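You operate a simulated robot arm through the tools that you are given. There is no shell and no other tool.

Carry out the task below with a simulated robot arm. There is one attempt and no reset: what you move stays moved.

JOB
Gauge and log the green roller, rack it by its size, then seat the black roller.
Fine: lever down, log key once, lever up; green rack if inside the limits on the screen, else red rack. Set down upright: green roller, black roller.
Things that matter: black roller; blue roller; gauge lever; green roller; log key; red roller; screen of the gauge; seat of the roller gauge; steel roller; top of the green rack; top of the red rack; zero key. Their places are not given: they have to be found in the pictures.

The check looks at the end state, three seconds after you hand in, the way a careful person would. Anything else that was tipped, shoved, dropped, spilled or broken makes it a failure.

ROBOT AND FRAMES
A 6-joint arm with a two-finger gripper, fixed in place. Base frame: the origin is at the foot of the arm, x ahead of it, y to its left, z up; the work surface is at about z = 0.86. Readings come in m, degrees, newtons and seconds.
It reaches about 1.298 m from its shoulder. Its first joint turns from -149.0 to 149.0 degrees. Payload 1.57 kg.
The tool frame sits at the grasp point between the pads (the TCP): z along the fingers, y along the line on which they close. The tips reach 0.021 m beyond it. Largest opening 0.07 m; the body of the gripper starts 0.05 m behind the TCP.
Orientation is told as [roll, pitch, yaw] about the base's x, y, z axes, in that order, counted from this pose: with the fingers straight down and closing along the base's y, the tool's x points along the base's -x, its y along +y and its z along -z.

CONTROLS
- The arm moves only by the tool servo_tool. Its argument "steps" is a list of rows, each an object of numbers (a shift or turn left out is 0, a gripper value left out holds the last): "x", "y", "z": the shift along the tool's x, y, z in m; "ax", "ay", "az": the turn, a rotation vector about the tool's x, y, z in degrees. In form: [{"x": .., "y": .., "z": .., "ax": .., "ay": .., "az": ..}, ...]. A call has 1 to 20 rows; each row shifts and turns the commanded pose from where the row before left it, along the tool's axes as they then stand. "fingers" is the opening, from 0 (shut) to 1 (fully open), set as the call begins (left out, the last holds). A row lasts 0.2 s, in which the tool goes at most 0.05 m and 8.6 degrees; a call with a longer step from one row to the next is refused whole, and so is a gripper value outside its range. Where a pose cannot be reached the arm comes as near as it can. A force on the tool above 40 N (or 10 N above the force at the start of the call, whichever is more), or a blocked arm, ends the call early, and 0.2 s more pass. Each finger halts on what it meets, pressing with about 30 N; the grip force reading is that of the motor and also rises with nothing between the fingers. The clock runs only during rows and for 0.2 s after the last one: add rows that do not move to give the fingers time. It gives the time, the measured TCP pose, the force on the tool (base axes), the opening and the grip force at its end, in the units of the frame above (readings bear some noise), with the torque about the TCP (base axes, N m) and any sound that the robot's microphone picked up.
- Cameras (640 x 400 px; columns grow to the right, rows downward): "scene" is fixed at [0.3994, -0.4915, 1.6376]; the picture's right is [0.08, -1.00, 0.00], its down [-0.96, -0.08, -0.26] and it looks along [0.26, 0.02, -0.97] (base axes); focal length 214 px, centre (320, 200). "wrist" rides on the gripper at [0.079, 0.004, -0.081] in the tool frame; the picture's right is [-0.05, 1.00, 0.00], its down [-0.67, -0.04, -0.74] and it looks along [-0.74, -0.04, 0.67] (tool axes); focal length 256 px, centre (320, 200).
- snapshot(camera): a new picture of that camera. It takes no simulated time.
- raise_lower(by): slides the trunk up (or, below 0, down) by that many m; the arm rides with it, the base frame stays. It gives what a move gives, with no picture.
- measure_at(camera, pixels): for up to 12 pixels [column, row] of the newest picture of that camera ("zoom" is the newest enlarged one), the place [x, y, z] in the base frame of the surface seen there, good to about 0.003 m, but the place of the scene camera against the robot may be out by one fixed shift of up to 0.025 m in any direction. It takes no simulated time.
- enlarge(camera, box): a new picture of the part [left, top, right, bottom] of that camera's present view, enlarged. It takes no simulated time.
- hand_in(): hands the job in; it is judged then, once.

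Leave the gripper open and the arm clear of the work at the hand-in unless told otherwise.

The tools are called by a JSON object that holds its "op" and its "data". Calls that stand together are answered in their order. servo_tool: Moves the arm, as the interface text tells. Its arguments: {"type":"object","properties":{"steps":{"type":"array","items":{"type":"object","properties":{"x":{"type":"number"},"y":{"type":"number"},"z":{"type":"number"},"ax":{"type":"number"},"ay":{"type":"number"},"az":{"type":"number"}}}},"fingers":{"type":"number"}},"required":["steps"]} The other tools are called the same way: raise_lower (by) slides the trunk up or down; snapshot (camera) takes a picture; measure_at (camera, pixels) gives the place of the surface under pixels of a picture; enlarge (camera, box) takes an enlarged picture of a part of a camera's view; hand_in () hands the job in.

At the start:

```text
t: 0.0
eef_pos: [0.2516, -0.6208, 1.2408]
ee_rot: [-0.1, 0.0, 0.0]
force: [-0.7, 0.2, -0.1]
ft_torque: [0.0, 0.01, -0.02]
opening: 0.0699
grasp_force: 0.1
trunk travel left (down, up): [-0.922, 0.048]
```

scene: 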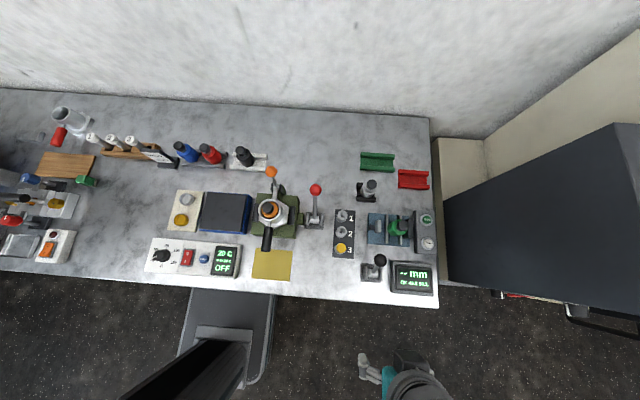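
wrist: 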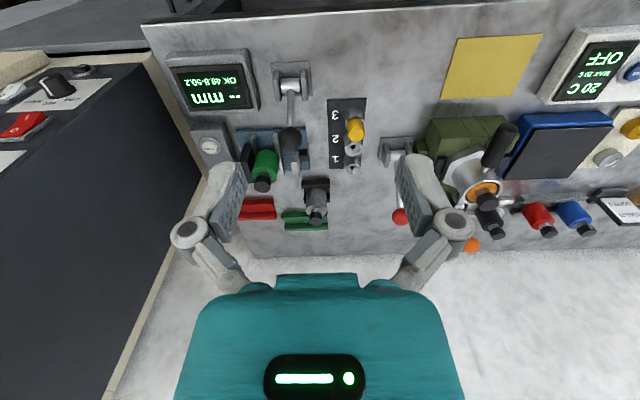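

I see the bench with the gauge on the right side (screen near scene pixel (412,277), green roller near (400,228), racks near (377,162) and (413,179)). First I will enlarge the scene there for detail.

{"op": "enlarge", "data": {"camera": "scene", "box": [320, 140, 450, 300]}}

{"op": "enlarge", "data": {"camera": "wrist", "box": [150, 40, 420, 240]}}

{"op": "enlarge", "data": {"camera": "scene", "box": [140, 130, 340, 290]}}

```text
2.50 times, centred on (385, 220) of scene
```

zoom: 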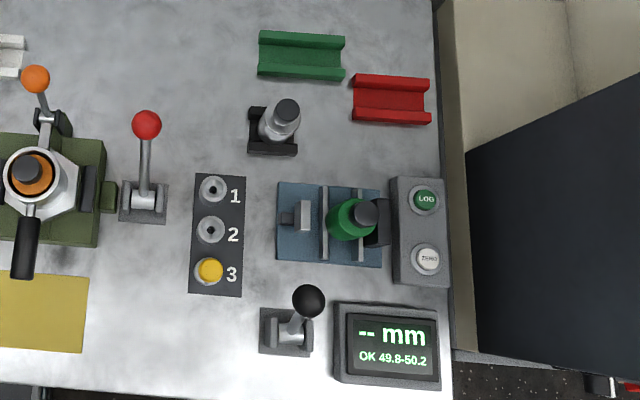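

```text
2.00 times, centred on (285, 140) of wrist
```

zoom: 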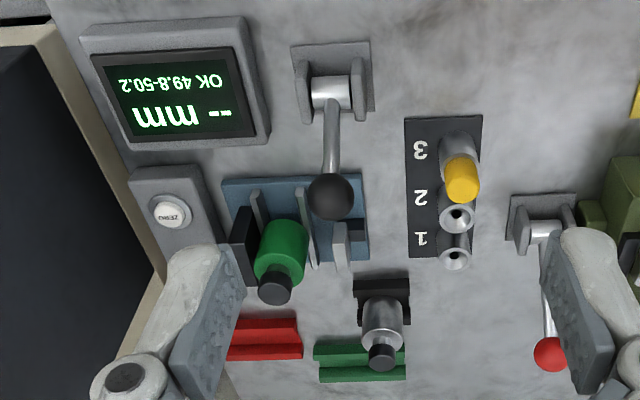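

```text
2.50 times, centred on (240, 210) of scene
```

zoom: 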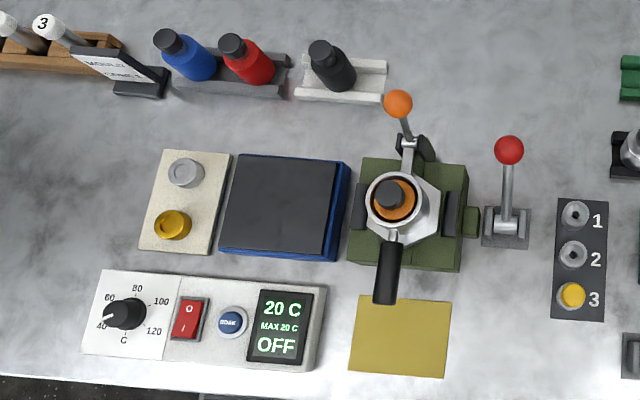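

The green roller stands in the gauge and the screen shows "-- mm, OK 49.8-50.2". The black roller lies or stands in the white rack. I'll refresh the pictures and measure places in both cameras.

{"op": "snapshot", "data": {"camera": "scene"}}

{"op": "snapshot", "data": {"camera": "wrist"}}

{"op": "measure_at", "data": {"camera": "wrist", "pixels": [[290, 138], [290, 108], [263, 158], [262, 186], [208, 145], [316, 217], [210, 90], [255, 205], [305, 218], [300, 150], [289, 90], [318, 190]]}}

{"op": "measure_at", "data": {"camera": "scene", "pixels": [[380, 261], [376, 273], [397, 229], [405, 226], [427, 244], [427, 220], [412, 277], [371, 185], [377, 163], [413, 179], [377, 228], [382, 245]]}}

```text
taken
```

scene: 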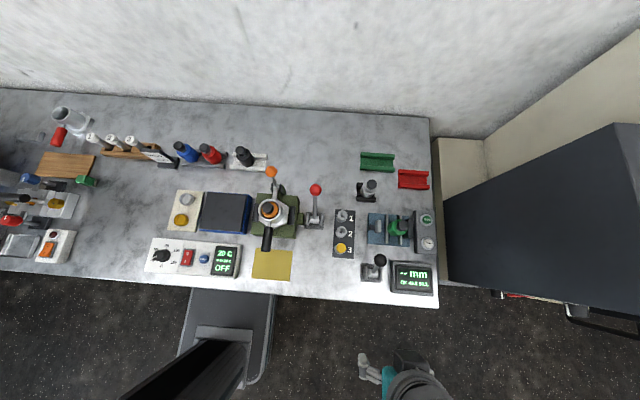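

```text
taken
```

wrist: 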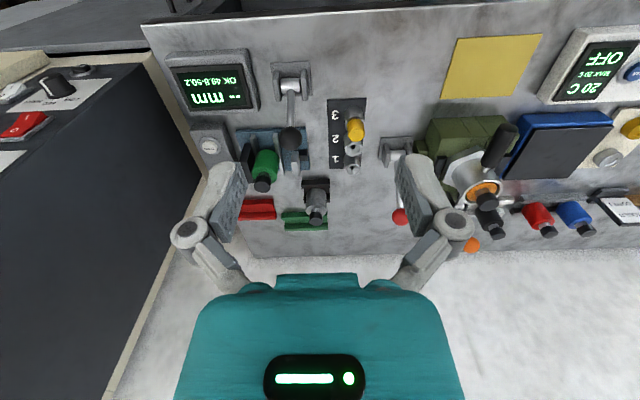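

```text
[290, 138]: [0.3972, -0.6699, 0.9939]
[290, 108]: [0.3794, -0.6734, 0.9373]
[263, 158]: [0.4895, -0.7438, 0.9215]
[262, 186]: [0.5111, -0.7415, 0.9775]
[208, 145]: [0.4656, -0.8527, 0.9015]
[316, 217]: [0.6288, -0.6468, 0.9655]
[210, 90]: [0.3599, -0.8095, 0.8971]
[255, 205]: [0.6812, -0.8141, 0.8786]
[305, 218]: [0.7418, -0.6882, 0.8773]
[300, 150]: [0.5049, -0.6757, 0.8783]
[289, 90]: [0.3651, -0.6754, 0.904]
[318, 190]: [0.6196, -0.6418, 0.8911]
```

```text
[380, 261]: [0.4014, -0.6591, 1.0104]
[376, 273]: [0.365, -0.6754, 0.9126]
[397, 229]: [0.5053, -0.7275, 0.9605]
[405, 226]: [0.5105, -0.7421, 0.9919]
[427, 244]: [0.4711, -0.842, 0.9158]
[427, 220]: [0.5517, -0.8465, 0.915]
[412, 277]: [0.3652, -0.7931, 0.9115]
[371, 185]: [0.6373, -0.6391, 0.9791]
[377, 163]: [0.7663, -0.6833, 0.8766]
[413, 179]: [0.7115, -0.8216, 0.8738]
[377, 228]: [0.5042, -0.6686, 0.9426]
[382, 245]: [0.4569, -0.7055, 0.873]
```

The two cameras agree apart from a shift of about (0.00–0.005, 0.01, 0.014) in the scene camera. I'll enlarge the wrist view around the gauge and levers for details.

{"op": "enlarge", "data": {"camera": "wrist", "box": [230, 50, 350, 130]}}

{"op": "enlarge", "data": {"camera": "wrist", "box": [190, 110, 340, 240]}}

{"op": "enlarge", "data": {"camera": "wrist", "box": [360, 90, 640, 260]}}

{"op": "enlarge", "data": {"camera": "scene", "box": [355, 195, 445, 300]}}

```text
5.00 times, centred on (290, 90) of wrist
```

zoom: 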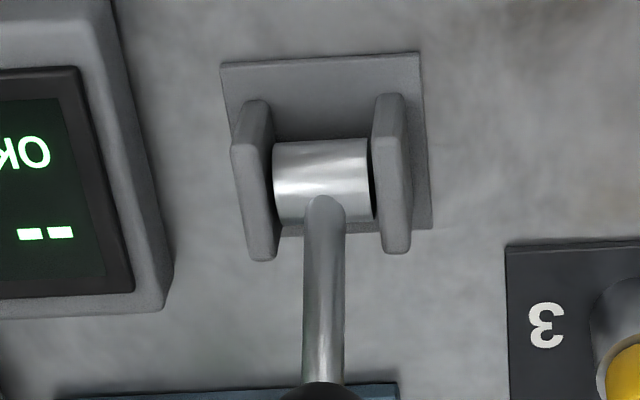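

```text
3.08 times, centred on (265, 175) of wrist
```

zoom: 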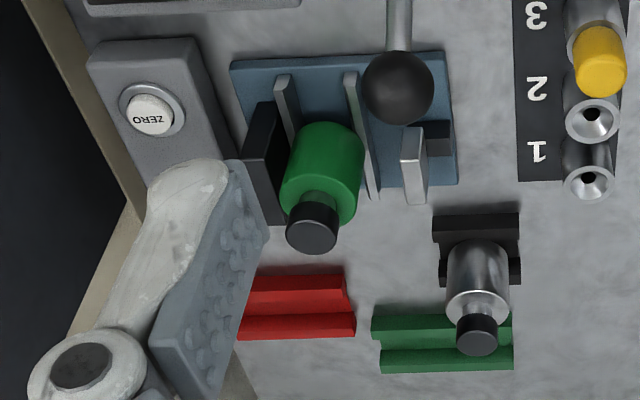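

```text
2.29 times, centred on (500, 175) of wrist
```

zoom: 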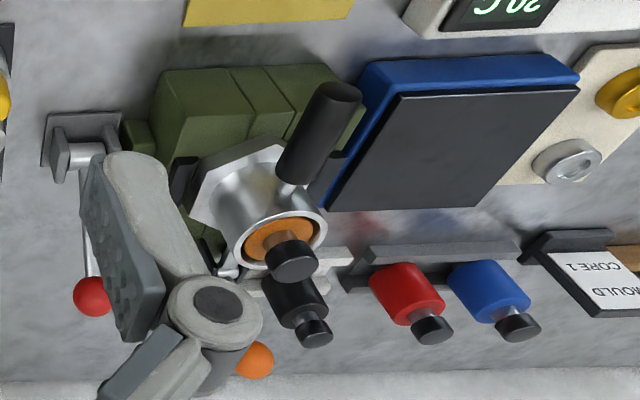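

```text
3.81 times, centred on (400, 248) of scene
```

zoom: 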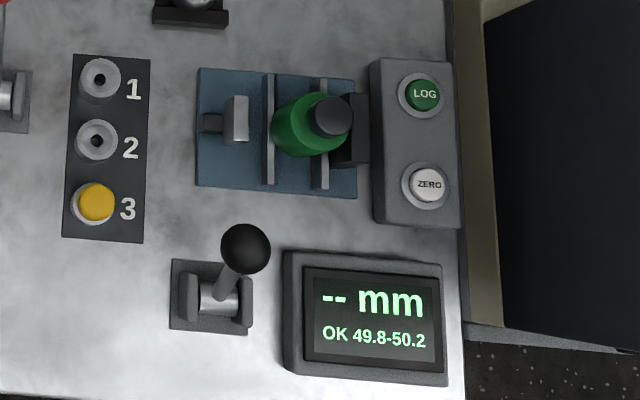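

The rollers stand upright with a neck and a black knob. I want a nearer view of the gauge; I'll move the tool to about (0.20, −0.72, 1.10), which is free air in front of the bench.

{"op": "servo_tool", "data": {"steps": [{"x": 0.0125, "y": -0.025, "z": 0.035}, {"x": 0.0125, "y": -0.025, "z": 0.035}, {"x": 0.0125, "y": -0.025, "z": 0.035}, {"x": 0.0125, "y": -0.025, "z": 0.035}, {}], "fingers": 1}}

{"op": "snapshot", "data": {"camera": "wrist"}}

```text
t: 1.2
eef_pos: [0.2019, -0.7175, 1.2411]
ee_rot: [0.1, 0.0, 0.0]
force: [-0.5, 0.9, 0.1]
ft_torque: [-0.01, -0.02, -0.02]
opening: 0.0702
grasp_force: 0.1
out of reach, approached as far as the arm can: row 1, 2, 3, 4
trunk travel left (down, up): [-0.922, 0.048]
```

```text
taken
```

wrist: 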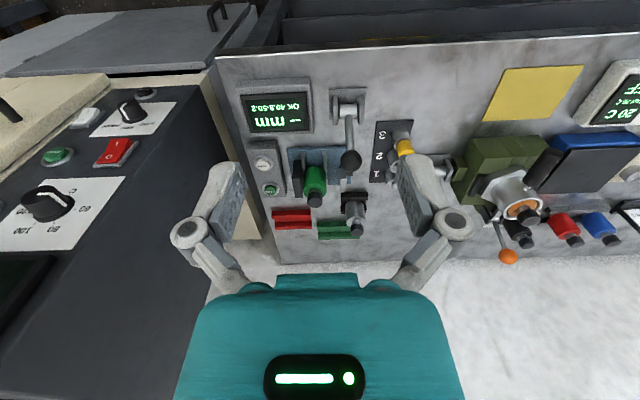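

The arm could not go lower here (it stayed at z 1.241), so it's the trunk that needs to go down. I'll lower the trunk 0.14 m; the tool is in front of the bench in free air.

{"op": "raise_lower", "data": {"by": -0.14}}

{"op": "snapshot", "data": {"camera": "wrist"}}

{"op": "snapshot", "data": {"camera": "scene"}}

```text
t: 2.9
eef_pos: [0.2015, -0.7183, 1.1003]
ee_rot: [0.1, 0.0, 0.0]
force: [0.5, -0.3, 0.0]
ft_torque: [0.01, 0.0, -0.01]
opening: 0.0703
grasp_force: 0.2
trunk travel left (down, up): [-0.782, 0.188]
```

```text
taken
```

wrist: 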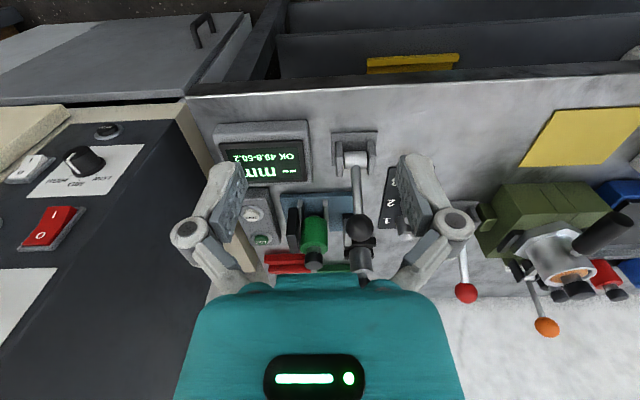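

```text
taken
```

scene: 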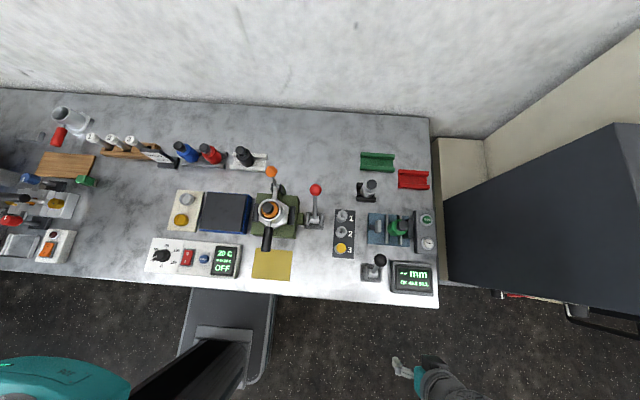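

Good view now. The lever ball is at wrist pixel (358,228) and the green roller at (315,230). I'll enlarge and measure these.

{"op": "enlarge", "data": {"camera": "wrist", "box": [240, 170, 400, 280]}}

{"op": "measure_at", "data": {"camera": "wrist", "pixels": [[358, 228], [355, 155], [355, 180], [315, 225], [314, 257], [314, 265], [295, 215], [262, 240], [252, 213], [265, 155], [360, 265], [466, 292]]}}

```text
3.64 times, centred on (320, 225) of wrist
```

zoom: 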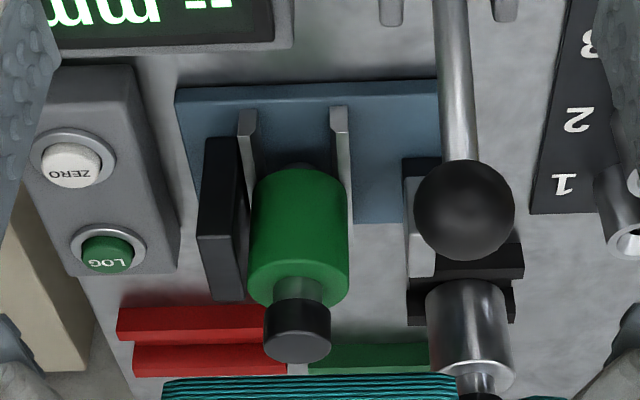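

```text
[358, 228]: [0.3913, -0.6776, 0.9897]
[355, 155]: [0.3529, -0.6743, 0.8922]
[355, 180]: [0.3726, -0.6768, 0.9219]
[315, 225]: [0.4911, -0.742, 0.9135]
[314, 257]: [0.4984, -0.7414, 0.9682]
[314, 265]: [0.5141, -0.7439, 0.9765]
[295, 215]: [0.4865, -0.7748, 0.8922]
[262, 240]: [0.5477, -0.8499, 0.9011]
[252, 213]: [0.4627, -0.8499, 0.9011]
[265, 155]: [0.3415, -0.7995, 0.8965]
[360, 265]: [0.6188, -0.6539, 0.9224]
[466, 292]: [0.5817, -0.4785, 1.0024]
```

The lever ball centre works out to about (0.405, −0.675, 0.98), with the pivot near (0.37, −0.675, 0.905). The arm is at its lower limit relative to the trunk, so I'll raise the tool 0.15 m, then lower the trunk 0.25 m for working room.

{"op": "servo_tool", "data": {"steps": [{"z": -0.04}, {"z": -0.04}, {"z": -0.04}, {"z": -0.03}, {}]}}

{"op": "raise_lower", "data": {"by": -0.2}}

{"op": "snapshot", "data": {"camera": "scene"}}

{"op": "measure_at", "data": {"camera": "scene", "pixels": [[300, 290], [350, 295], [320, 150], [350, 190], [215, 330], [250, 345]]}}

```text
t: 4.1
eef_pos: [0.2006, -0.7182, 1.1014]
ee_rot: [0.0, 0.1, 0.1]
force: [0.1, 0.4, 0.1]
ft_torque: [-0.01, -0.02, -0.01]
opening: 0.0701
grasp_force: 0.0
out of reach, approached as far as the arm can: row 1, 2, 3, 4
trunk travel left (down, up): [-0.782, 0.188]
```

```text
t: 6.2
eef_pos: [0.2012, -0.7171, 0.9015]
ee_rot: [0.0, 0.0, 0.0]
force: [0.0, 0.5, -0.7]
ft_torque: [-0.02, -0.04, 0.01]
opening: 0.0701
grasp_force: 0.1
trunk travel left (down, up): [-0.582, 0.388]
```

```text
taken
```

scene: 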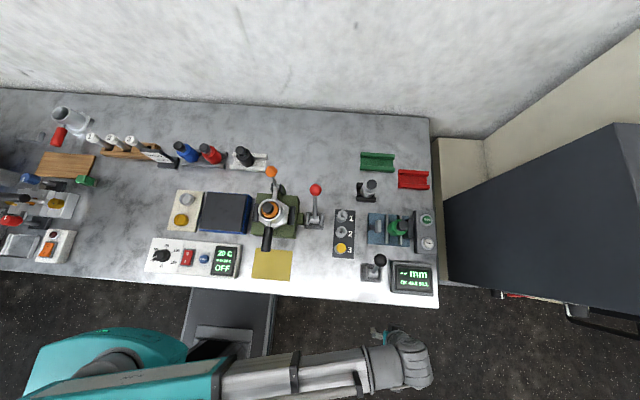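

```text
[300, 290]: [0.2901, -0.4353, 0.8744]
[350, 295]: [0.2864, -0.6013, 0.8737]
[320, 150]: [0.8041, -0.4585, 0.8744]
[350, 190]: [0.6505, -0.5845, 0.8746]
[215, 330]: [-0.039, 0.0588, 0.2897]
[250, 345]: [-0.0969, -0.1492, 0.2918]
```

The tool did not move up either: the arm itself cannot change height with the fingers down, so height comes only from the trunk. Table top reads 0.874 in the scene camera, i.e. its z is out by about +0.014. I'll look through the wrist camera from this low pose.

{"op": "snapshot", "data": {"camera": "wrist"}}

{"op": "enlarge", "data": {"camera": "wrist", "box": [240, 150, 400, 280]}}

```text
taken
```

wrist: 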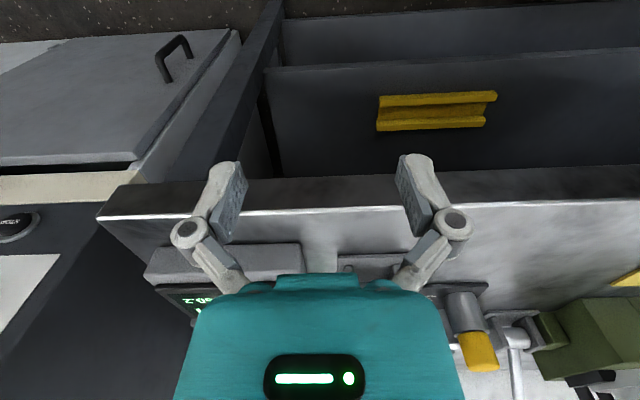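

```text
3.08 times, centred on (320, 215) of wrist
```

zoom: 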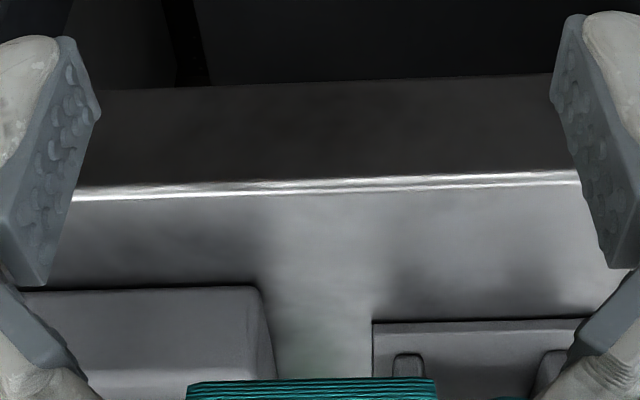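

Too low to see over the edge. I'll raise the trunk 0.2 m again and measure the other lever in the scene picture for comparison.

{"op": "raise_lower", "data": {"by": 0.2}}

{"op": "measure_at", "data": {"camera": "scene", "pixels": [[316, 189], [313, 218], [314, 203], [313, 227], [380, 261], [377, 268], [374, 274], [371, 281], [369, 266]]}}

{"op": "enlarge", "data": {"camera": "scene", "box": [290, 175, 400, 290]}}

```text
t: 8.4
eef_pos: [0.2019, -0.7176, 1.1005]
ee_rot: [-0.1, 0.0, 0.0]
force: [0.4, 0.4, -1.0]
ft_torque: [0.03, 0.02, 0.01]
opening: 0.0701
grasp_force: 0.0
trunk travel left (down, up): [-0.782, 0.188]
```

```text
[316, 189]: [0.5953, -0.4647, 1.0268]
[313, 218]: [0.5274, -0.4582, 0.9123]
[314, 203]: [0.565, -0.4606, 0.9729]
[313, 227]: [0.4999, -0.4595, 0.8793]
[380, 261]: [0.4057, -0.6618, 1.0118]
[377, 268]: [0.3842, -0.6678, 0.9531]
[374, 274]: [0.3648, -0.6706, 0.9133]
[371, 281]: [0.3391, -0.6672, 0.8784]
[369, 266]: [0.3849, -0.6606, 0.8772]
```

```text
3.48 times, centred on (345, 232) of scene
```

zoom: 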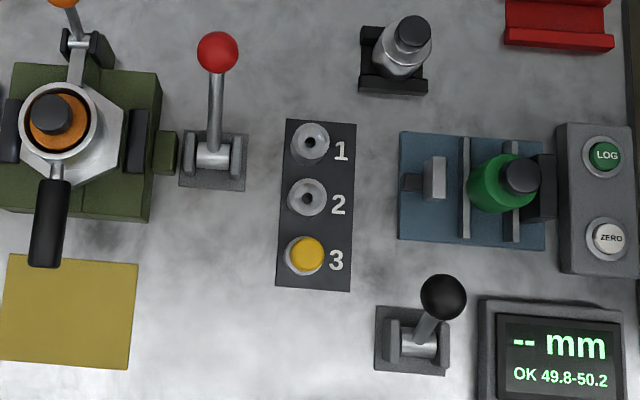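

Both levers lean away (+x) about 25–30° at rest. I'll check how high the arm links are compared to the objects on the bench, to be sure they clear.

{"op": "snapshot", "data": {"camera": "scene"}}

{"op": "measure_at", "data": {"camera": "scene", "pixels": [[405, 370], [430, 372], [440, 380], [400, 362], [420, 360], [20, 380], [100, 375], [500, 200], [580, 250], [460, 160], [271, 171], [250, 155]]}}

```text
taken
```

scene: 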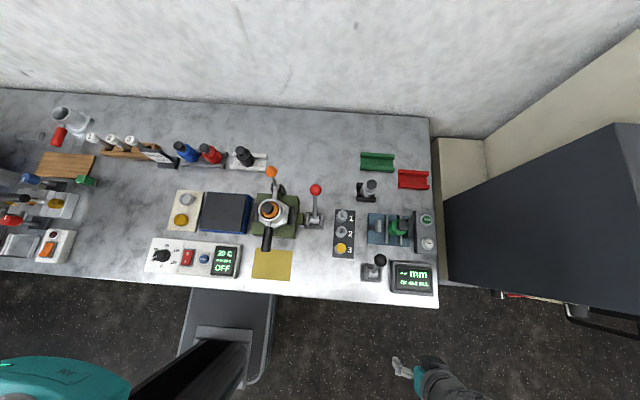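

```text
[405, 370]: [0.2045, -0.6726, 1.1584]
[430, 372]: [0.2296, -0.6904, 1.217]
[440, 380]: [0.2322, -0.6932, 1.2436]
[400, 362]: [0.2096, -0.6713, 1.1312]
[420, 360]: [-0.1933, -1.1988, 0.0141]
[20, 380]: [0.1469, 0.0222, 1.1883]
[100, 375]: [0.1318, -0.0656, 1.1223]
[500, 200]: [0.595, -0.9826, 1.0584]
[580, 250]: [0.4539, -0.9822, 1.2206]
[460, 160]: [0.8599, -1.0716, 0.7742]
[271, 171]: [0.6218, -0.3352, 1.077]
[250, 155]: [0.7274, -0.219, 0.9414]
```

The cabinet at right stands beyond y ≈ −0.98, well clear. I'll close the fingers and move to (0.335, −0.675), just in front of the lever ball, still high at z 1.10.

{"op": "servo_tool", "data": {"steps": [{"x": -0.045, "y": 0.014}, {"x": -0.045, "y": 0.014}, {"x": -0.043, "y": 0.0145}, {}, {}], "fingers": 0}}

{"op": "snapshot", "data": {"camera": "wrist"}}

{"op": "snapshot", "data": {"camera": "scene"}}

```text
t: 9.6
eef_pos: [0.3331, -0.6765, 1.1014]
ee_rot: [0.0, -0.1, 0.0]
force: [0.0, -0.2, -0.5]
ft_torque: [0.01, -0.01, 0.01]
opening: 0.0
grasp_force: 28.7
trunk travel left (down, up): [-0.782, 0.188]
```

```text
taken
```

wrist: 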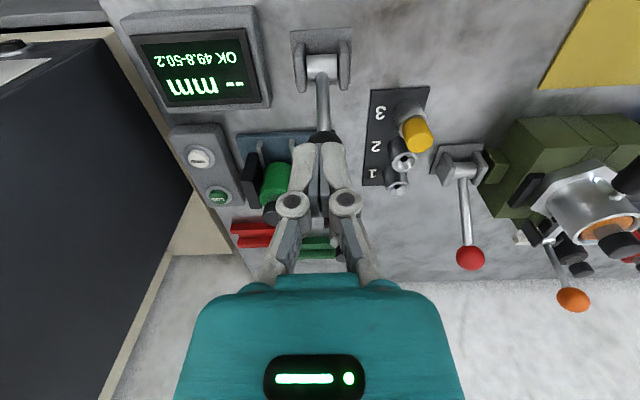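

```text
taken
```

scene: 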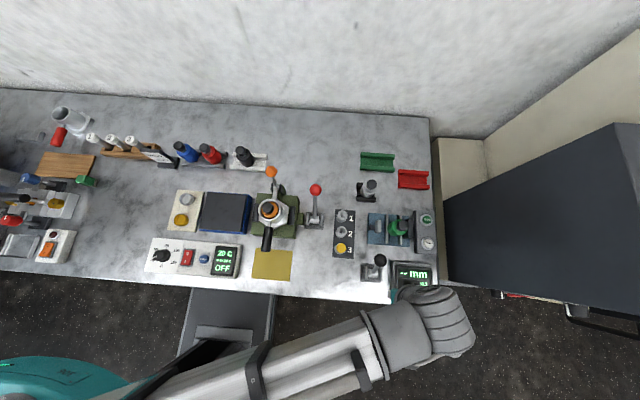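

The closed fingers are in line with the lever. I'll measure the lever from here before lowering.

{"op": "enlarge", "data": {"camera": "wrist", "box": [260, 20, 390, 160]}}

{"op": "measure_at", "data": {"camera": "wrist", "pixels": [[322, 67], [322, 80], [323, 100], [323, 120], [324, 134], [313, 134], [334, 134], [322, 34], [270, 178], [275, 210], [219, 197], [201, 159]]}}

```text
2.86 times, centred on (325, 90) of wrist
```

zoom: 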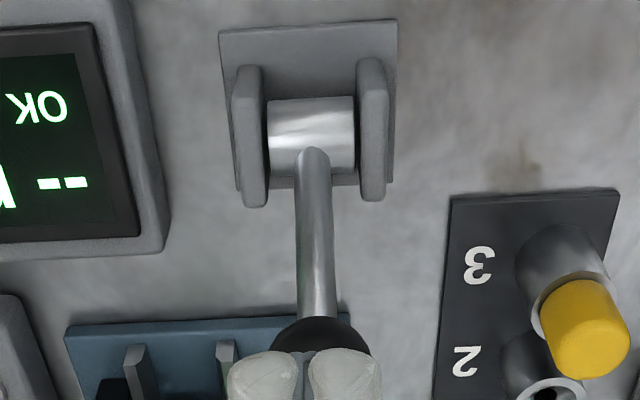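

```text
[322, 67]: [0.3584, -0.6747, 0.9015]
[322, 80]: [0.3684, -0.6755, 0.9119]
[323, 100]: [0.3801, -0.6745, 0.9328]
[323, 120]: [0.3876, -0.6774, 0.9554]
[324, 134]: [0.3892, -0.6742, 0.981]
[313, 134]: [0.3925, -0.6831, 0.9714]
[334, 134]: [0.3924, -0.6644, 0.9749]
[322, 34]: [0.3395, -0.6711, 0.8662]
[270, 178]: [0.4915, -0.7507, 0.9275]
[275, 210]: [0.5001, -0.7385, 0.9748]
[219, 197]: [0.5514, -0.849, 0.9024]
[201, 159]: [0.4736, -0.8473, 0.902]
```

Ball centre is about (0.405, −0.675, 0.982). Lowering the trunk 0.12 m puts the closed fingers beside the ball (gap about 45 mm).

{"op": "raise_lower", "data": {"by": -0.12}}

{"op": "snapshot", "data": {"camera": "wrist"}}

```text
t: 11.1
eef_pos: [0.3325, -0.6745, 0.9797]
ee_rot: [0.0, -0.1, 0.0]
force: [-0.6, -0.1, -0.2]
ft_torque: [0.03, -0.01, 0.0]
opening: 0.0
grasp_force: 28.5
trunk travel left (down, up): [-0.662, 0.308]
```

```text
taken
```

wrist: 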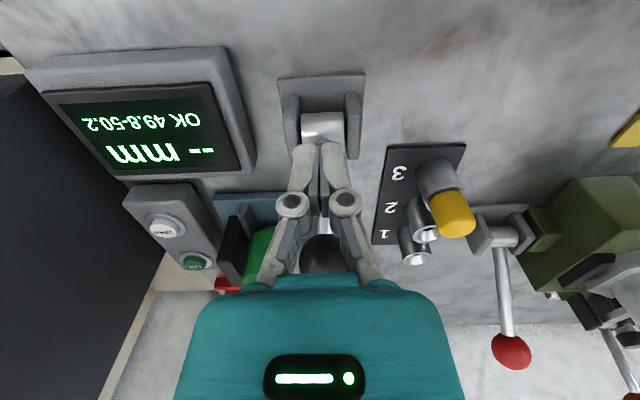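

The ball is straight ahead behind the fingers. I'll advance to x ≈ 0.372 then creep in 3 mm rows to feel contact.

{"op": "servo_tool", "data": {"steps": [{"x": -0.02}, {"x": -0.018}, {"x": -0.003}, {"x": -0.003}, {"x": -0.003}, {"x": -0.003}, {"x": -0.003}, {}]}}

{"op": "enlarge", "data": {"camera": "scene", "box": [340, 180, 450, 300]}}

```text
t: 12.9
eef_pos: [0.3805, -0.6775, 0.981]
ee_rot: [0.0, 0.1, -0.1]
force: [-32.4, 3.2, -11.3]
ft_torque: [0.06, 0.18, 0.06]
opening: 0.0058
grasp_force: 28.4
trunk travel left (down, up): [-0.662, 0.308]
```

```text
3.33 times, centred on (395, 240) of scene
```

zoom: 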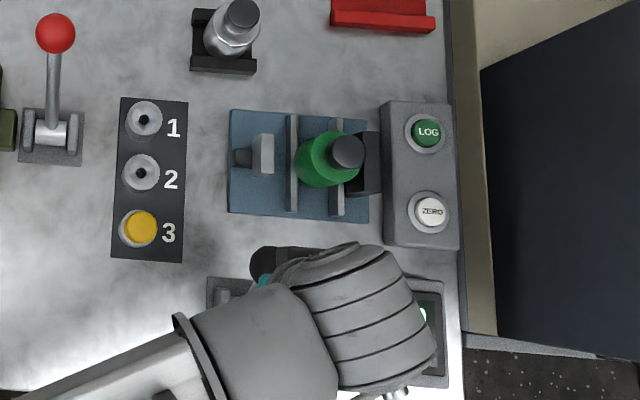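

Pushing away (+x) the lever held firm: 32 N reaction and the ball only wedged the fingertips slightly. So +x is its end stop ("up"), and "down" must be toward the operator (−x). I'll back off at once.

{"op": "servo_tool", "data": {"steps": [{"x": 0.02}, {"x": 0.03}, {}]}}

{"op": "raise_lower", "data": {"by": 0.12}}

{"op": "snapshot", "data": {"camera": "wrist"}}

```text
t: 13.7
eef_pos: [0.3314, -0.675, 0.9818]
ee_rot: [0.0, 0.0, 0.0]
force: [0.6, -0.3, 0.3]
ft_torque: [-0.02, -0.04, 0.0]
opening: 0.0
grasp_force: 28.2
trunk travel left (down, up): [-0.662, 0.308]
```

```text
t: 15.2
eef_pos: [0.3333, -0.6755, 1.1005]
ee_rot: [0.0, 0.0, -0.1]
force: [-0.8, 0.9, -0.1]
ft_torque: [-0.02, -0.03, 0.02]
opening: 0.0001
grasp_force: 28.5
trunk travel left (down, up): [-0.782, 0.188]
```

```text
taken
```

wrist: 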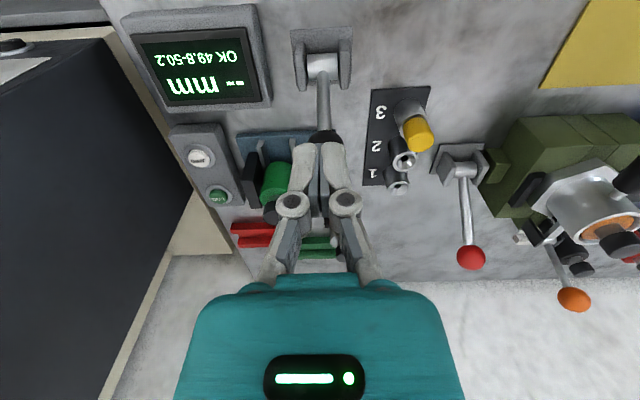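

The lever is unchanged. Now I'll open the fingers and turn the tool 90° about its axis so that the fingers close along x and can straddle the ball as a fork.

{"op": "servo_tool", "data": {"steps": [{"az": 8.2}, {"az": 8.2}, {"az": 8.2}, {"az": 8.2}, {"az": 8.2}, {"az": 8.2}, {"az": 8.2}, {"az": 8.2}, {"az": 8.2}, {"az": 8.2}, {"az": 8.0}, {}], "fingers": 1}}

{"op": "snapshot", "data": {"camera": "wrist"}}

{"op": "snapshot", "data": {"camera": "scene"}}

```text
t: 17.8
eef_pos: [0.3329, -0.6763, 1.1013]
ee_rot: [0.0, -0.1, -90.1]
force: [-0.9, 0.0, 0.3]
ft_torque: [-0.03, 0.02, -0.04]
opening: 0.07
grasp_force: 0.2
trunk travel left (down, up): [-0.782, 0.188]
```

```text
taken
```

wrist: 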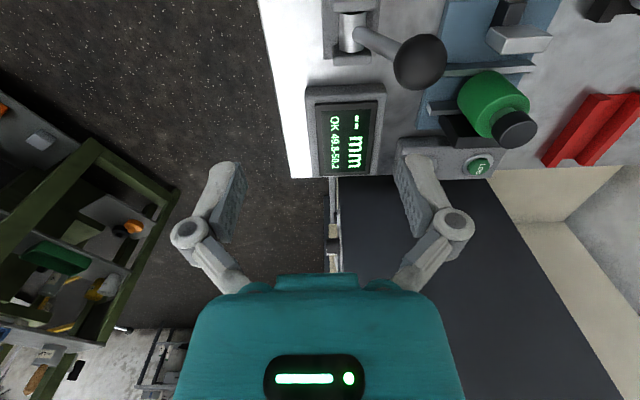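

```text
taken
```

scene: 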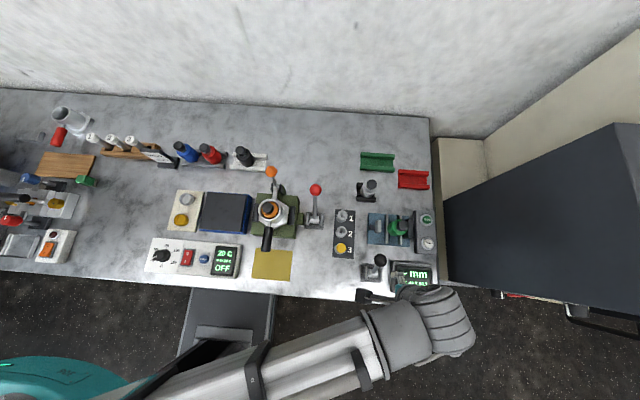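

Now the wrist camera looks along −y, giving a side view: ball at (420,62), roller at (490,105). I'll zoom in here.

{"op": "enlarge", "data": {"camera": "wrist", "box": [300, 0, 580, 180]}}

{"op": "measure_at", "data": {"camera": "wrist", "pixels": [[420, 62], [355, 35], [380, 42], [490, 105], [515, 128], [476, 168], [520, 35], [485, 68], [440, 108], [490, 122], [585, 130], [510, 15]]}}

```text
2.22 times, centred on (440, 90) of wrist
```

zoom: 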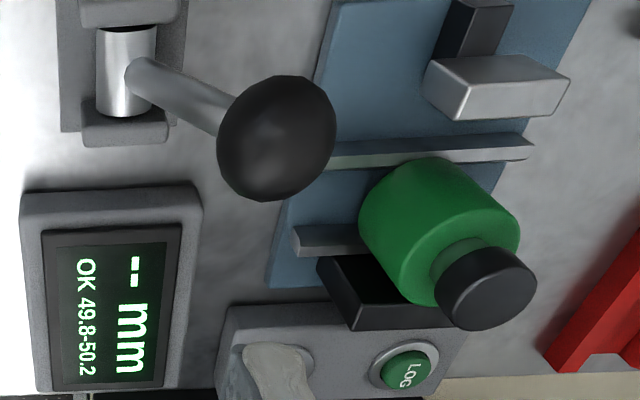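

```text
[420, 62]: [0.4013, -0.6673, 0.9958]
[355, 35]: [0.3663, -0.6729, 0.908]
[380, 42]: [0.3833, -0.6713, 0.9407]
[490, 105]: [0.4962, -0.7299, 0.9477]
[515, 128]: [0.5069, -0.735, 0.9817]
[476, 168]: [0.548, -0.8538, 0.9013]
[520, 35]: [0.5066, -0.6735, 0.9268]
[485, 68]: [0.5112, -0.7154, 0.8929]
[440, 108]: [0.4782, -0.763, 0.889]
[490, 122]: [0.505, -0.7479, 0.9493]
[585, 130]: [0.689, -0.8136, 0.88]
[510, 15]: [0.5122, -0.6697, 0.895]
```

Lever ball centre is confirmed at about (0.406, −0.674, 0.981). I'll move the fork over the ball (tool y +0.073), then lower the trunk.

{"op": "servo_tool", "data": {"steps": [{"y": 0.037, "x": 0.001}, {"y": 0.036, "x": 0.0005}, {}]}}

{"op": "snapshot", "data": {"camera": "wrist"}}

```text
t: 18.6
eef_pos: [0.4052, -0.6744, 1.1012]
ee_rot: [0.0, -0.1, -90.0]
force: [-0.4, -0.3, 0.0]
ft_torque: [0.0, 0.01, 0.0]
opening: 0.0697
grasp_force: 0.0
trunk travel left (down, up): [-0.782, 0.188]
```

```text
taken
```

wrist: 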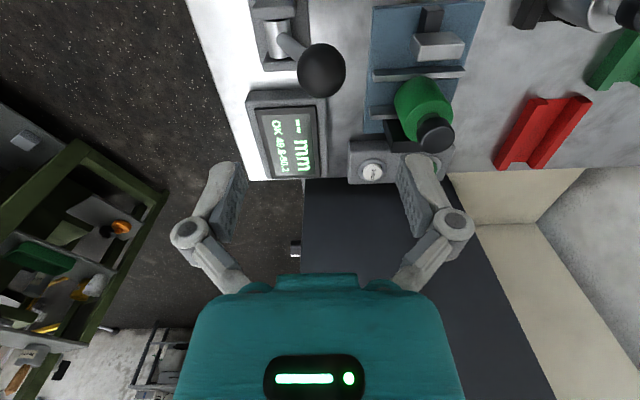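

The ball is centred (column 320) between the fingers. Lowering the trunk 0.125 m so the fork straddles it.

{"op": "raise_lower", "data": {"by": -0.125}}

{"op": "snapshot", "data": {"camera": "wrist"}}

```text
t: 20.1
eef_pos: [0.4057, -0.6746, 0.9743]
ee_rot: [0.1, 0.0, -89.9]
force: [0.3, 0.0, 0.0]
ft_torque: [-0.02, -0.01, -0.02]
opening: 0.0701
grasp_force: 0.0
trunk travel left (down, up): [-0.657, 0.313]
```

```text
taken
```

wrist: 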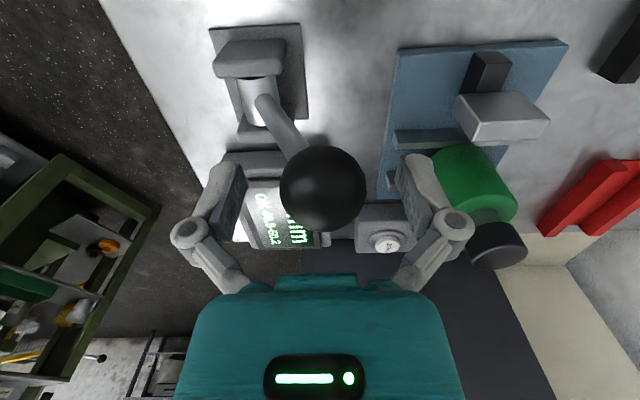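

The ball sits between the fingers. Now I pull toward −x (tool −y) in small rows, watching the force.

{"op": "servo_tool", "data": {"steps": [{"y": -0.014}, {"y": -0.004}, {"y": -0.004}, {"y": -0.004}, {"y": -0.004}, {"y": -0.004}, {}]}}

{"op": "snapshot", "data": {"camera": "wrist"}}

```text
t: 21.8
eef_pos: [0.3718, -0.6753, 0.9758]
ee_rot: [-0.1, 0.0, -90.0]
force: [-0.1, -0.3, 0.2]
ft_torque: [0.04, 0.02, 0.01]
opening: 0.07
grasp_force: 0.1
trunk travel left (down, up): [-0.657, 0.313]
```

```text
taken
```

wrist: 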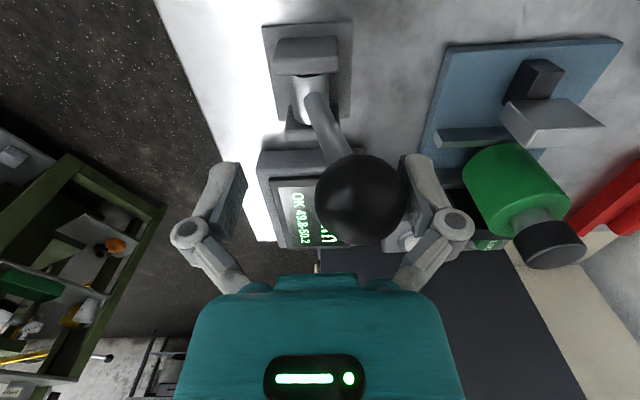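

The ball is about touching the right-hand finger, no force yet. Continuing the pull.

{"op": "servo_tool", "data": {"steps": [{"y": -0.004}, {"y": -0.004}, {"y": -0.004}, {"y": -0.004}, {"y": -0.004}, {}]}}

{"op": "snapshot", "data": {"camera": "wrist"}}

```text
t: 23.1
eef_pos: [0.3513, -0.6737, 0.9746]
ee_rot: [0.0, -0.1, -90.1]
force: [0.0, 1.9, -0.7]
ft_torque: [0.0, 0.01, 0.03]
opening: 0.07
grasp_force: 0.0
trunk travel left (down, up): [-0.657, 0.313]
```

```text
taken
```

wrist: 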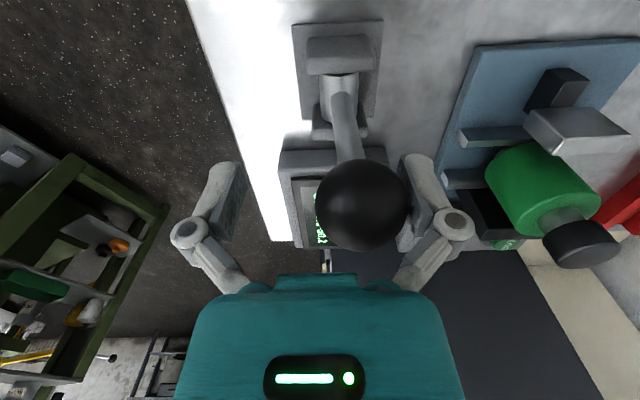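

The lever is following the finger (now about vertical) with almost no force. I continue toward −x.

{"op": "servo_tool", "data": {"steps": [{"y": -0.005}, {"y": -0.005}, {"y": -0.005}, {"y": -0.005}, {"y": -0.005}, {}]}}

{"op": "snapshot", "data": {"camera": "wrist"}}

{"op": "enlarge", "data": {"camera": "scene", "box": [340, 180, 450, 300]}}

```text
t: 24.6
eef_pos: [0.3276, -0.6752, 0.9756]
ee_rot: [0.0, 0.0, -90.1]
force: [0.5, -0.4, 0.3]
ft_torque: [0.01, 0.01, 0.03]
opening: 0.0701
grasp_force: 0.1
trunk travel left (down, up): [-0.657, 0.313]
```

```text
taken
```

wrist: 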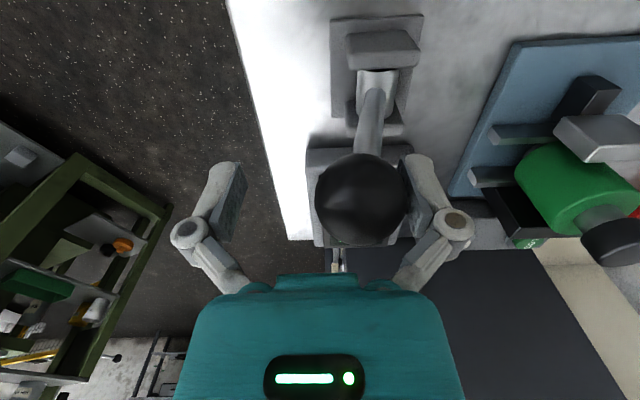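

```text
3.33 times, centred on (395, 240) of scene
```

zoom: 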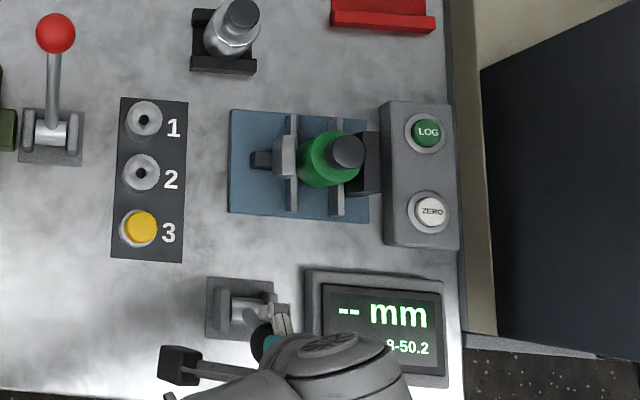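

The gauge's spindle has moved toward the roller (zoom x 263→285), so this is the gauge lever and this is the right direction. I keep pulling in small rows.

{"op": "servo_tool", "data": {"steps": [{"y": -0.005}, {"y": -0.005}, {"y": -0.005}, {"y": -0.005}, {}]}}

{"op": "snapshot", "data": {"camera": "wrist"}}

{"op": "enlarge", "data": {"camera": "scene", "box": [340, 180, 450, 300]}}

```text
t: 25.8
eef_pos: [0.3067, -0.6741, 0.9767]
ee_rot: [0.0, 0.0, -90.0]
force: [0.2, 0.7, -0.3]
ft_torque: [0.01, -0.01, 0.0]
opening: 0.07
grasp_force: 0.1
trunk travel left (down, up): [-0.657, 0.313]
```

```text
taken
```

wrist: 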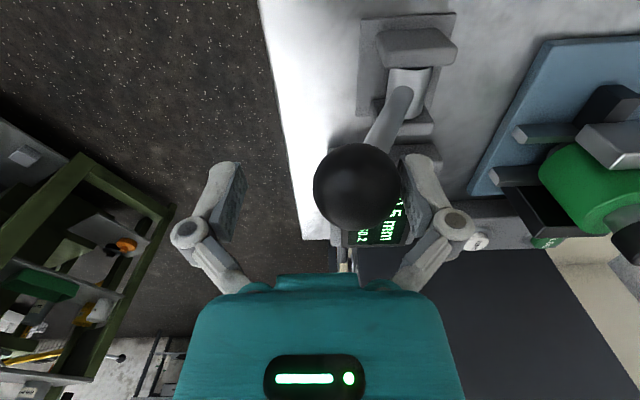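

```text
3.33 times, centred on (395, 240) of scene
```

zoom: 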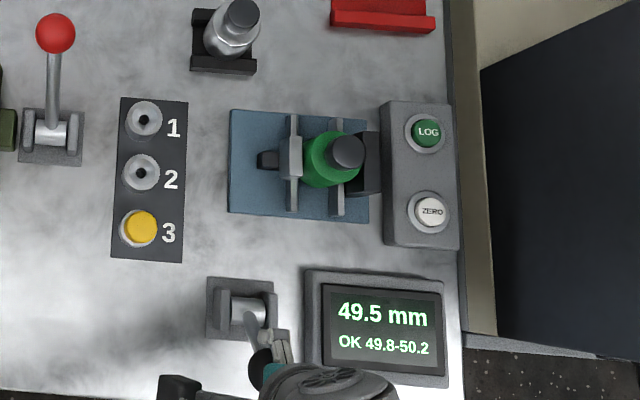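

The screen now reads 49.5 mm. I'll check the lever is fully down by pulling a little further until the stop is felt.

{"op": "servo_tool", "data": {"steps": [{"y": -0.003}, {"y": -0.003}, {}]}}

{"op": "enlarge", "data": {"camera": "scene", "box": [340, 180, 450, 300]}}

{"op": "snapshot", "data": {"camera": "wrist"}}

```text
t: 26.6
eef_pos: [0.3066, -0.6755, 0.976]
ee_rot: [0.2, 0.0, -89.9]
force: [34.8, -5.0, 10.5]
ft_torque: [-0.08, -0.26, -0.18]
opening: 0.0701
grasp_force: 0.4
trunk travel left (down, up): [-0.657, 0.313]
```

```text
3.33 times, centred on (395, 240) of scene
```

zoom: 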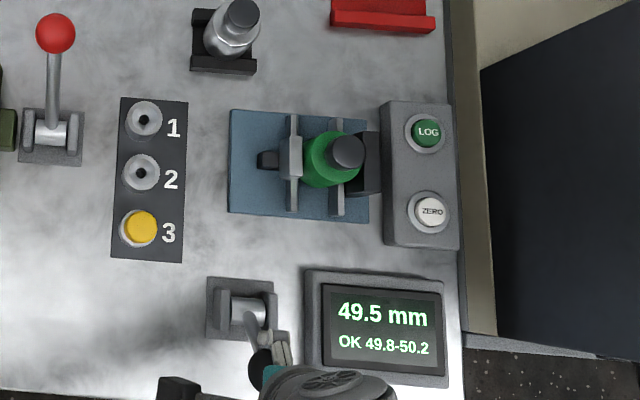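

```text
taken
```

wrist: 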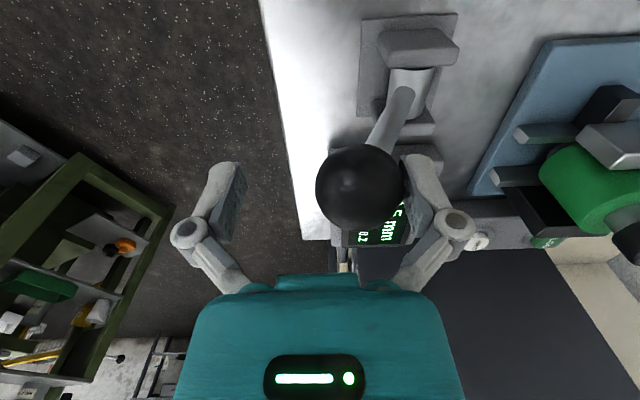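

Lever is at its end stop (35 N reaction, no motion) and the screen holds 49.5 mm, outside 49.8–50.2, so the roller belongs in the red rack. I relax the pull, centre the fork around the ball and see whether the lever stays down.

{"op": "servo_tool", "data": {"steps": [{"y": 0.006}, {"y": 0.008}, {"y": 0.008}, {}, {}]}}

{"op": "enlarge", "data": {"camera": "scene", "box": [340, 180, 450, 300]}}

{"op": "snapshot", "data": {"camera": "wrist"}}

```text
t: 27.8
eef_pos: [0.3216, -0.6747, 0.9765]
ee_rot: [0.0, 0.0, -89.9]
force: [1.3, 0.8, 0.0]
ft_torque: [-0.04, 0.0, 0.02]
opening: 0.07
grasp_force: 0.1
trunk travel left (down, up): [-0.657, 0.313]
```

```text
3.33 times, centred on (395, 240) of scene
```

zoom: 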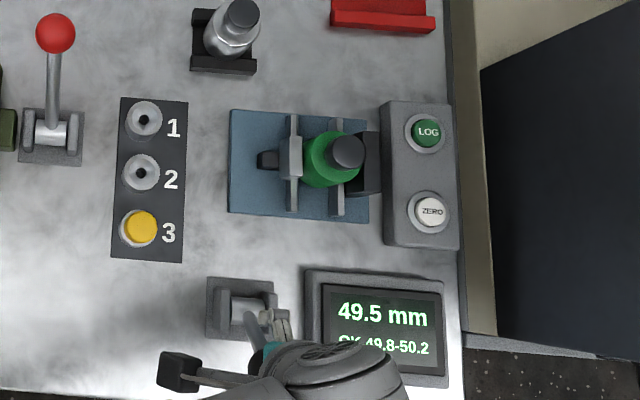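

```text
taken
```

wrist: 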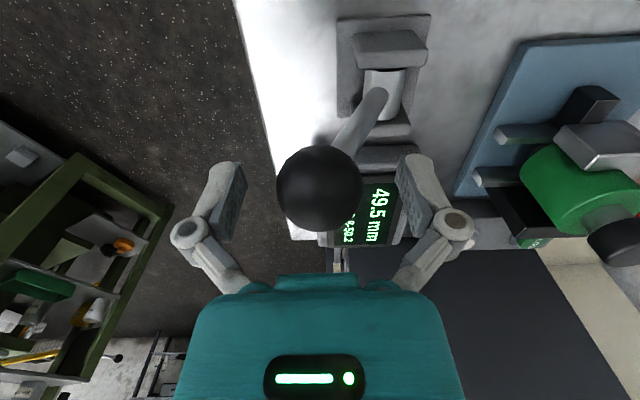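

The lever stays down by itself and the screen still reads 49.5 mm. I raise the trunk 0.125 m clear of the ball and measure the forearm's height for clearance planning.

{"op": "raise_lower", "data": {"by": 0.125}}

{"op": "snapshot", "data": {"camera": "scene"}}

{"op": "measure_at", "data": {"camera": "scene", "pixels": [[385, 335], [300, 355], [345, 345], [430, 320], [455, 340], [400, 320], [260, 385], [60, 375], [376, 290], [380, 300]]}}

{"op": "snapshot", "data": {"camera": "wrist"}}

```text
t: 29.3
eef_pos: [0.3238, -0.6747, 1.1016]
ee_rot: [0.1, 0.1, -90.0]
force: [0.5, -0.5, -0.7]
ft_torque: [-0.03, 0.03, 0.02]
opening: 0.07
grasp_force: 0.0
trunk travel left (down, up): [-0.782, 0.188]
```

```text
taken
```

scene: 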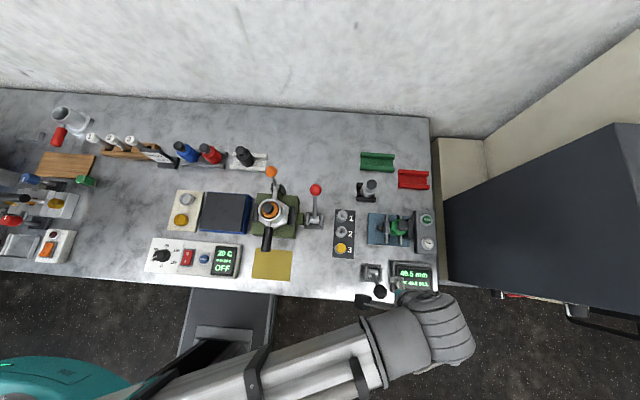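

```text
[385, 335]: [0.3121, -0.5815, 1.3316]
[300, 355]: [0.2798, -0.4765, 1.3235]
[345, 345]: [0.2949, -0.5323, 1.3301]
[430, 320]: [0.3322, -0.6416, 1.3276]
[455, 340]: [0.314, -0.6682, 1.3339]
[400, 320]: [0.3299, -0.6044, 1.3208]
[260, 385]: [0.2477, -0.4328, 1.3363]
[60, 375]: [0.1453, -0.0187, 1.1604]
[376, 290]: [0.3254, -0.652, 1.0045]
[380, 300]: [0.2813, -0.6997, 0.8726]
```

```text
taken
```

wrist: 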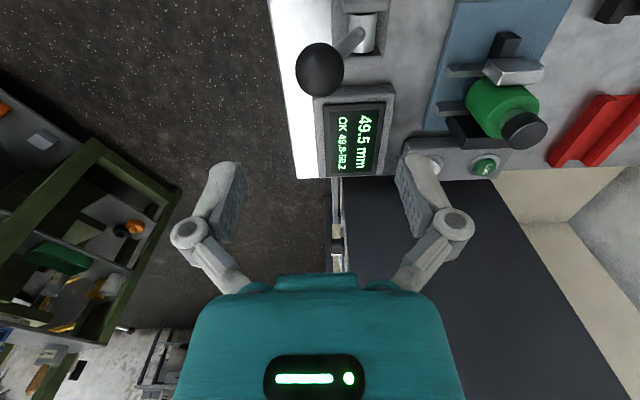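

The forearm's top is ~0.21 m above the TCP, so it clears everything. I close the fingers, turn back to yaw 0 and then travel at z 1.10 to above the LOG key near (0.548, −0.851).

{"op": "servo_tool", "data": {"steps": [{"az": -8.2}, {"az": -8.2}, {"az": -8.2}, {"az": -8.2}, {"az": -8.2}, {"az": -8.2}, {"az": -8.2}, {"az": -8.2}, {"az": -8.2}, {"az": -8.2}, {"az": -8.0}, {}], "fingers": 0}}

{"op": "servo_tool", "data": {"steps": [{"x": -0.0373, "y": -0.0293}, {"x": -0.0373, "y": -0.0293}, {"x": -0.0373, "y": -0.0293}, {"x": -0.0373, "y": -0.0293}, {"x": -0.0373, "y": -0.0293}, {}]}}

{"op": "snapshot", "data": {"camera": "wrist"}}

{"op": "snapshot", "data": {"camera": "scene"}}

```text
t: 31.9
eef_pos: [0.3235, -0.6742, 1.1007]
ee_rot: [0.0, 0.0, 0.1]
force: [-0.1, -0.6, 0.0]
ft_torque: [0.01, -0.03, -0.01]
opening: 0.0
grasp_force: 28.4
trunk travel left (down, up): [-0.782, 0.188]
```

```text
t: 33.3
eef_pos: [0.5084, -0.8214, 1.1005]
ee_rot: [0.0, -0.1, 0.1]
force: [-0.4, 0.0, -0.5]
ft_torque: [0.0, 0.01, 0.03]
opening: 0.0001
grasp_force: 28.3
out of reach, approached as far as the arm can: row 2
trunk travel left (down, up): [-0.782, 0.188]
```

```text
taken
```

wrist: 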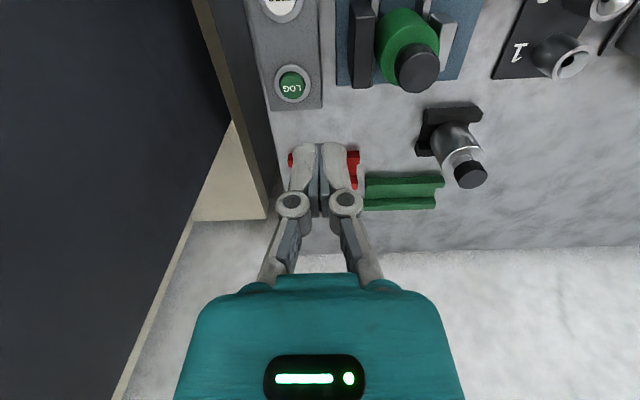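

```text
taken
```

scene: 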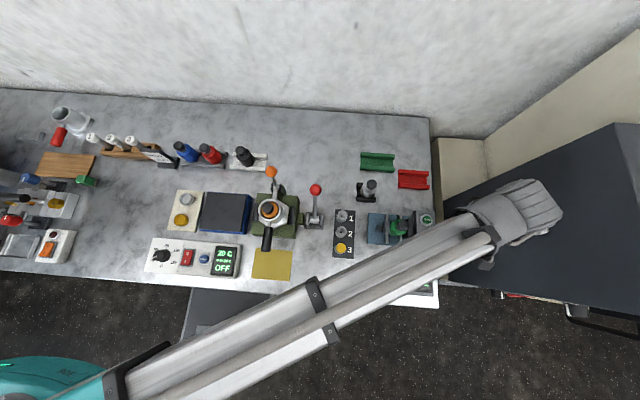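

From here I see the LOG key at (291,84), the roller's knob at (418,68), the red rack partly hidden by the fingers, and the green rack at (400,192). Measuring them.

{"op": "measure_at", "data": {"camera": "wrist", "pixels": [[291, 84], [284, 84], [299, 84], [291, 77], [291, 92], [275, 84], [308, 84], [418, 68], [405, 40], [405, 192], [460, 150], [313, 50]]}}

{"op": "enlarge", "data": {"camera": "wrist", "box": [250, 0, 500, 120]}}

```text
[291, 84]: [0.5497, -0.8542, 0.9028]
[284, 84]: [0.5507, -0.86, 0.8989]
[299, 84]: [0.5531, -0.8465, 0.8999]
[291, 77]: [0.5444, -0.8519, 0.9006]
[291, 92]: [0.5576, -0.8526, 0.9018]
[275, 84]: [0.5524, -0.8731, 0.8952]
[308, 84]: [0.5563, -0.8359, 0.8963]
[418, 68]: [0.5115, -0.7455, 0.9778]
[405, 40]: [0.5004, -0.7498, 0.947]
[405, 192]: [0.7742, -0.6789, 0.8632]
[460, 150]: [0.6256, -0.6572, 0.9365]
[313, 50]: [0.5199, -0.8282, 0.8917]
```

```text
2.56 times, centred on (375, 60) of wrist
```

zoom: 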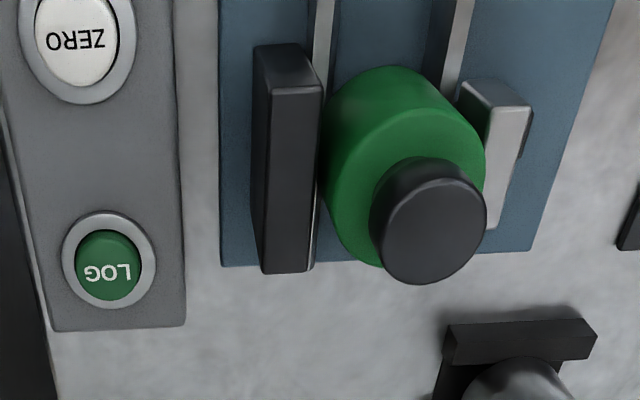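

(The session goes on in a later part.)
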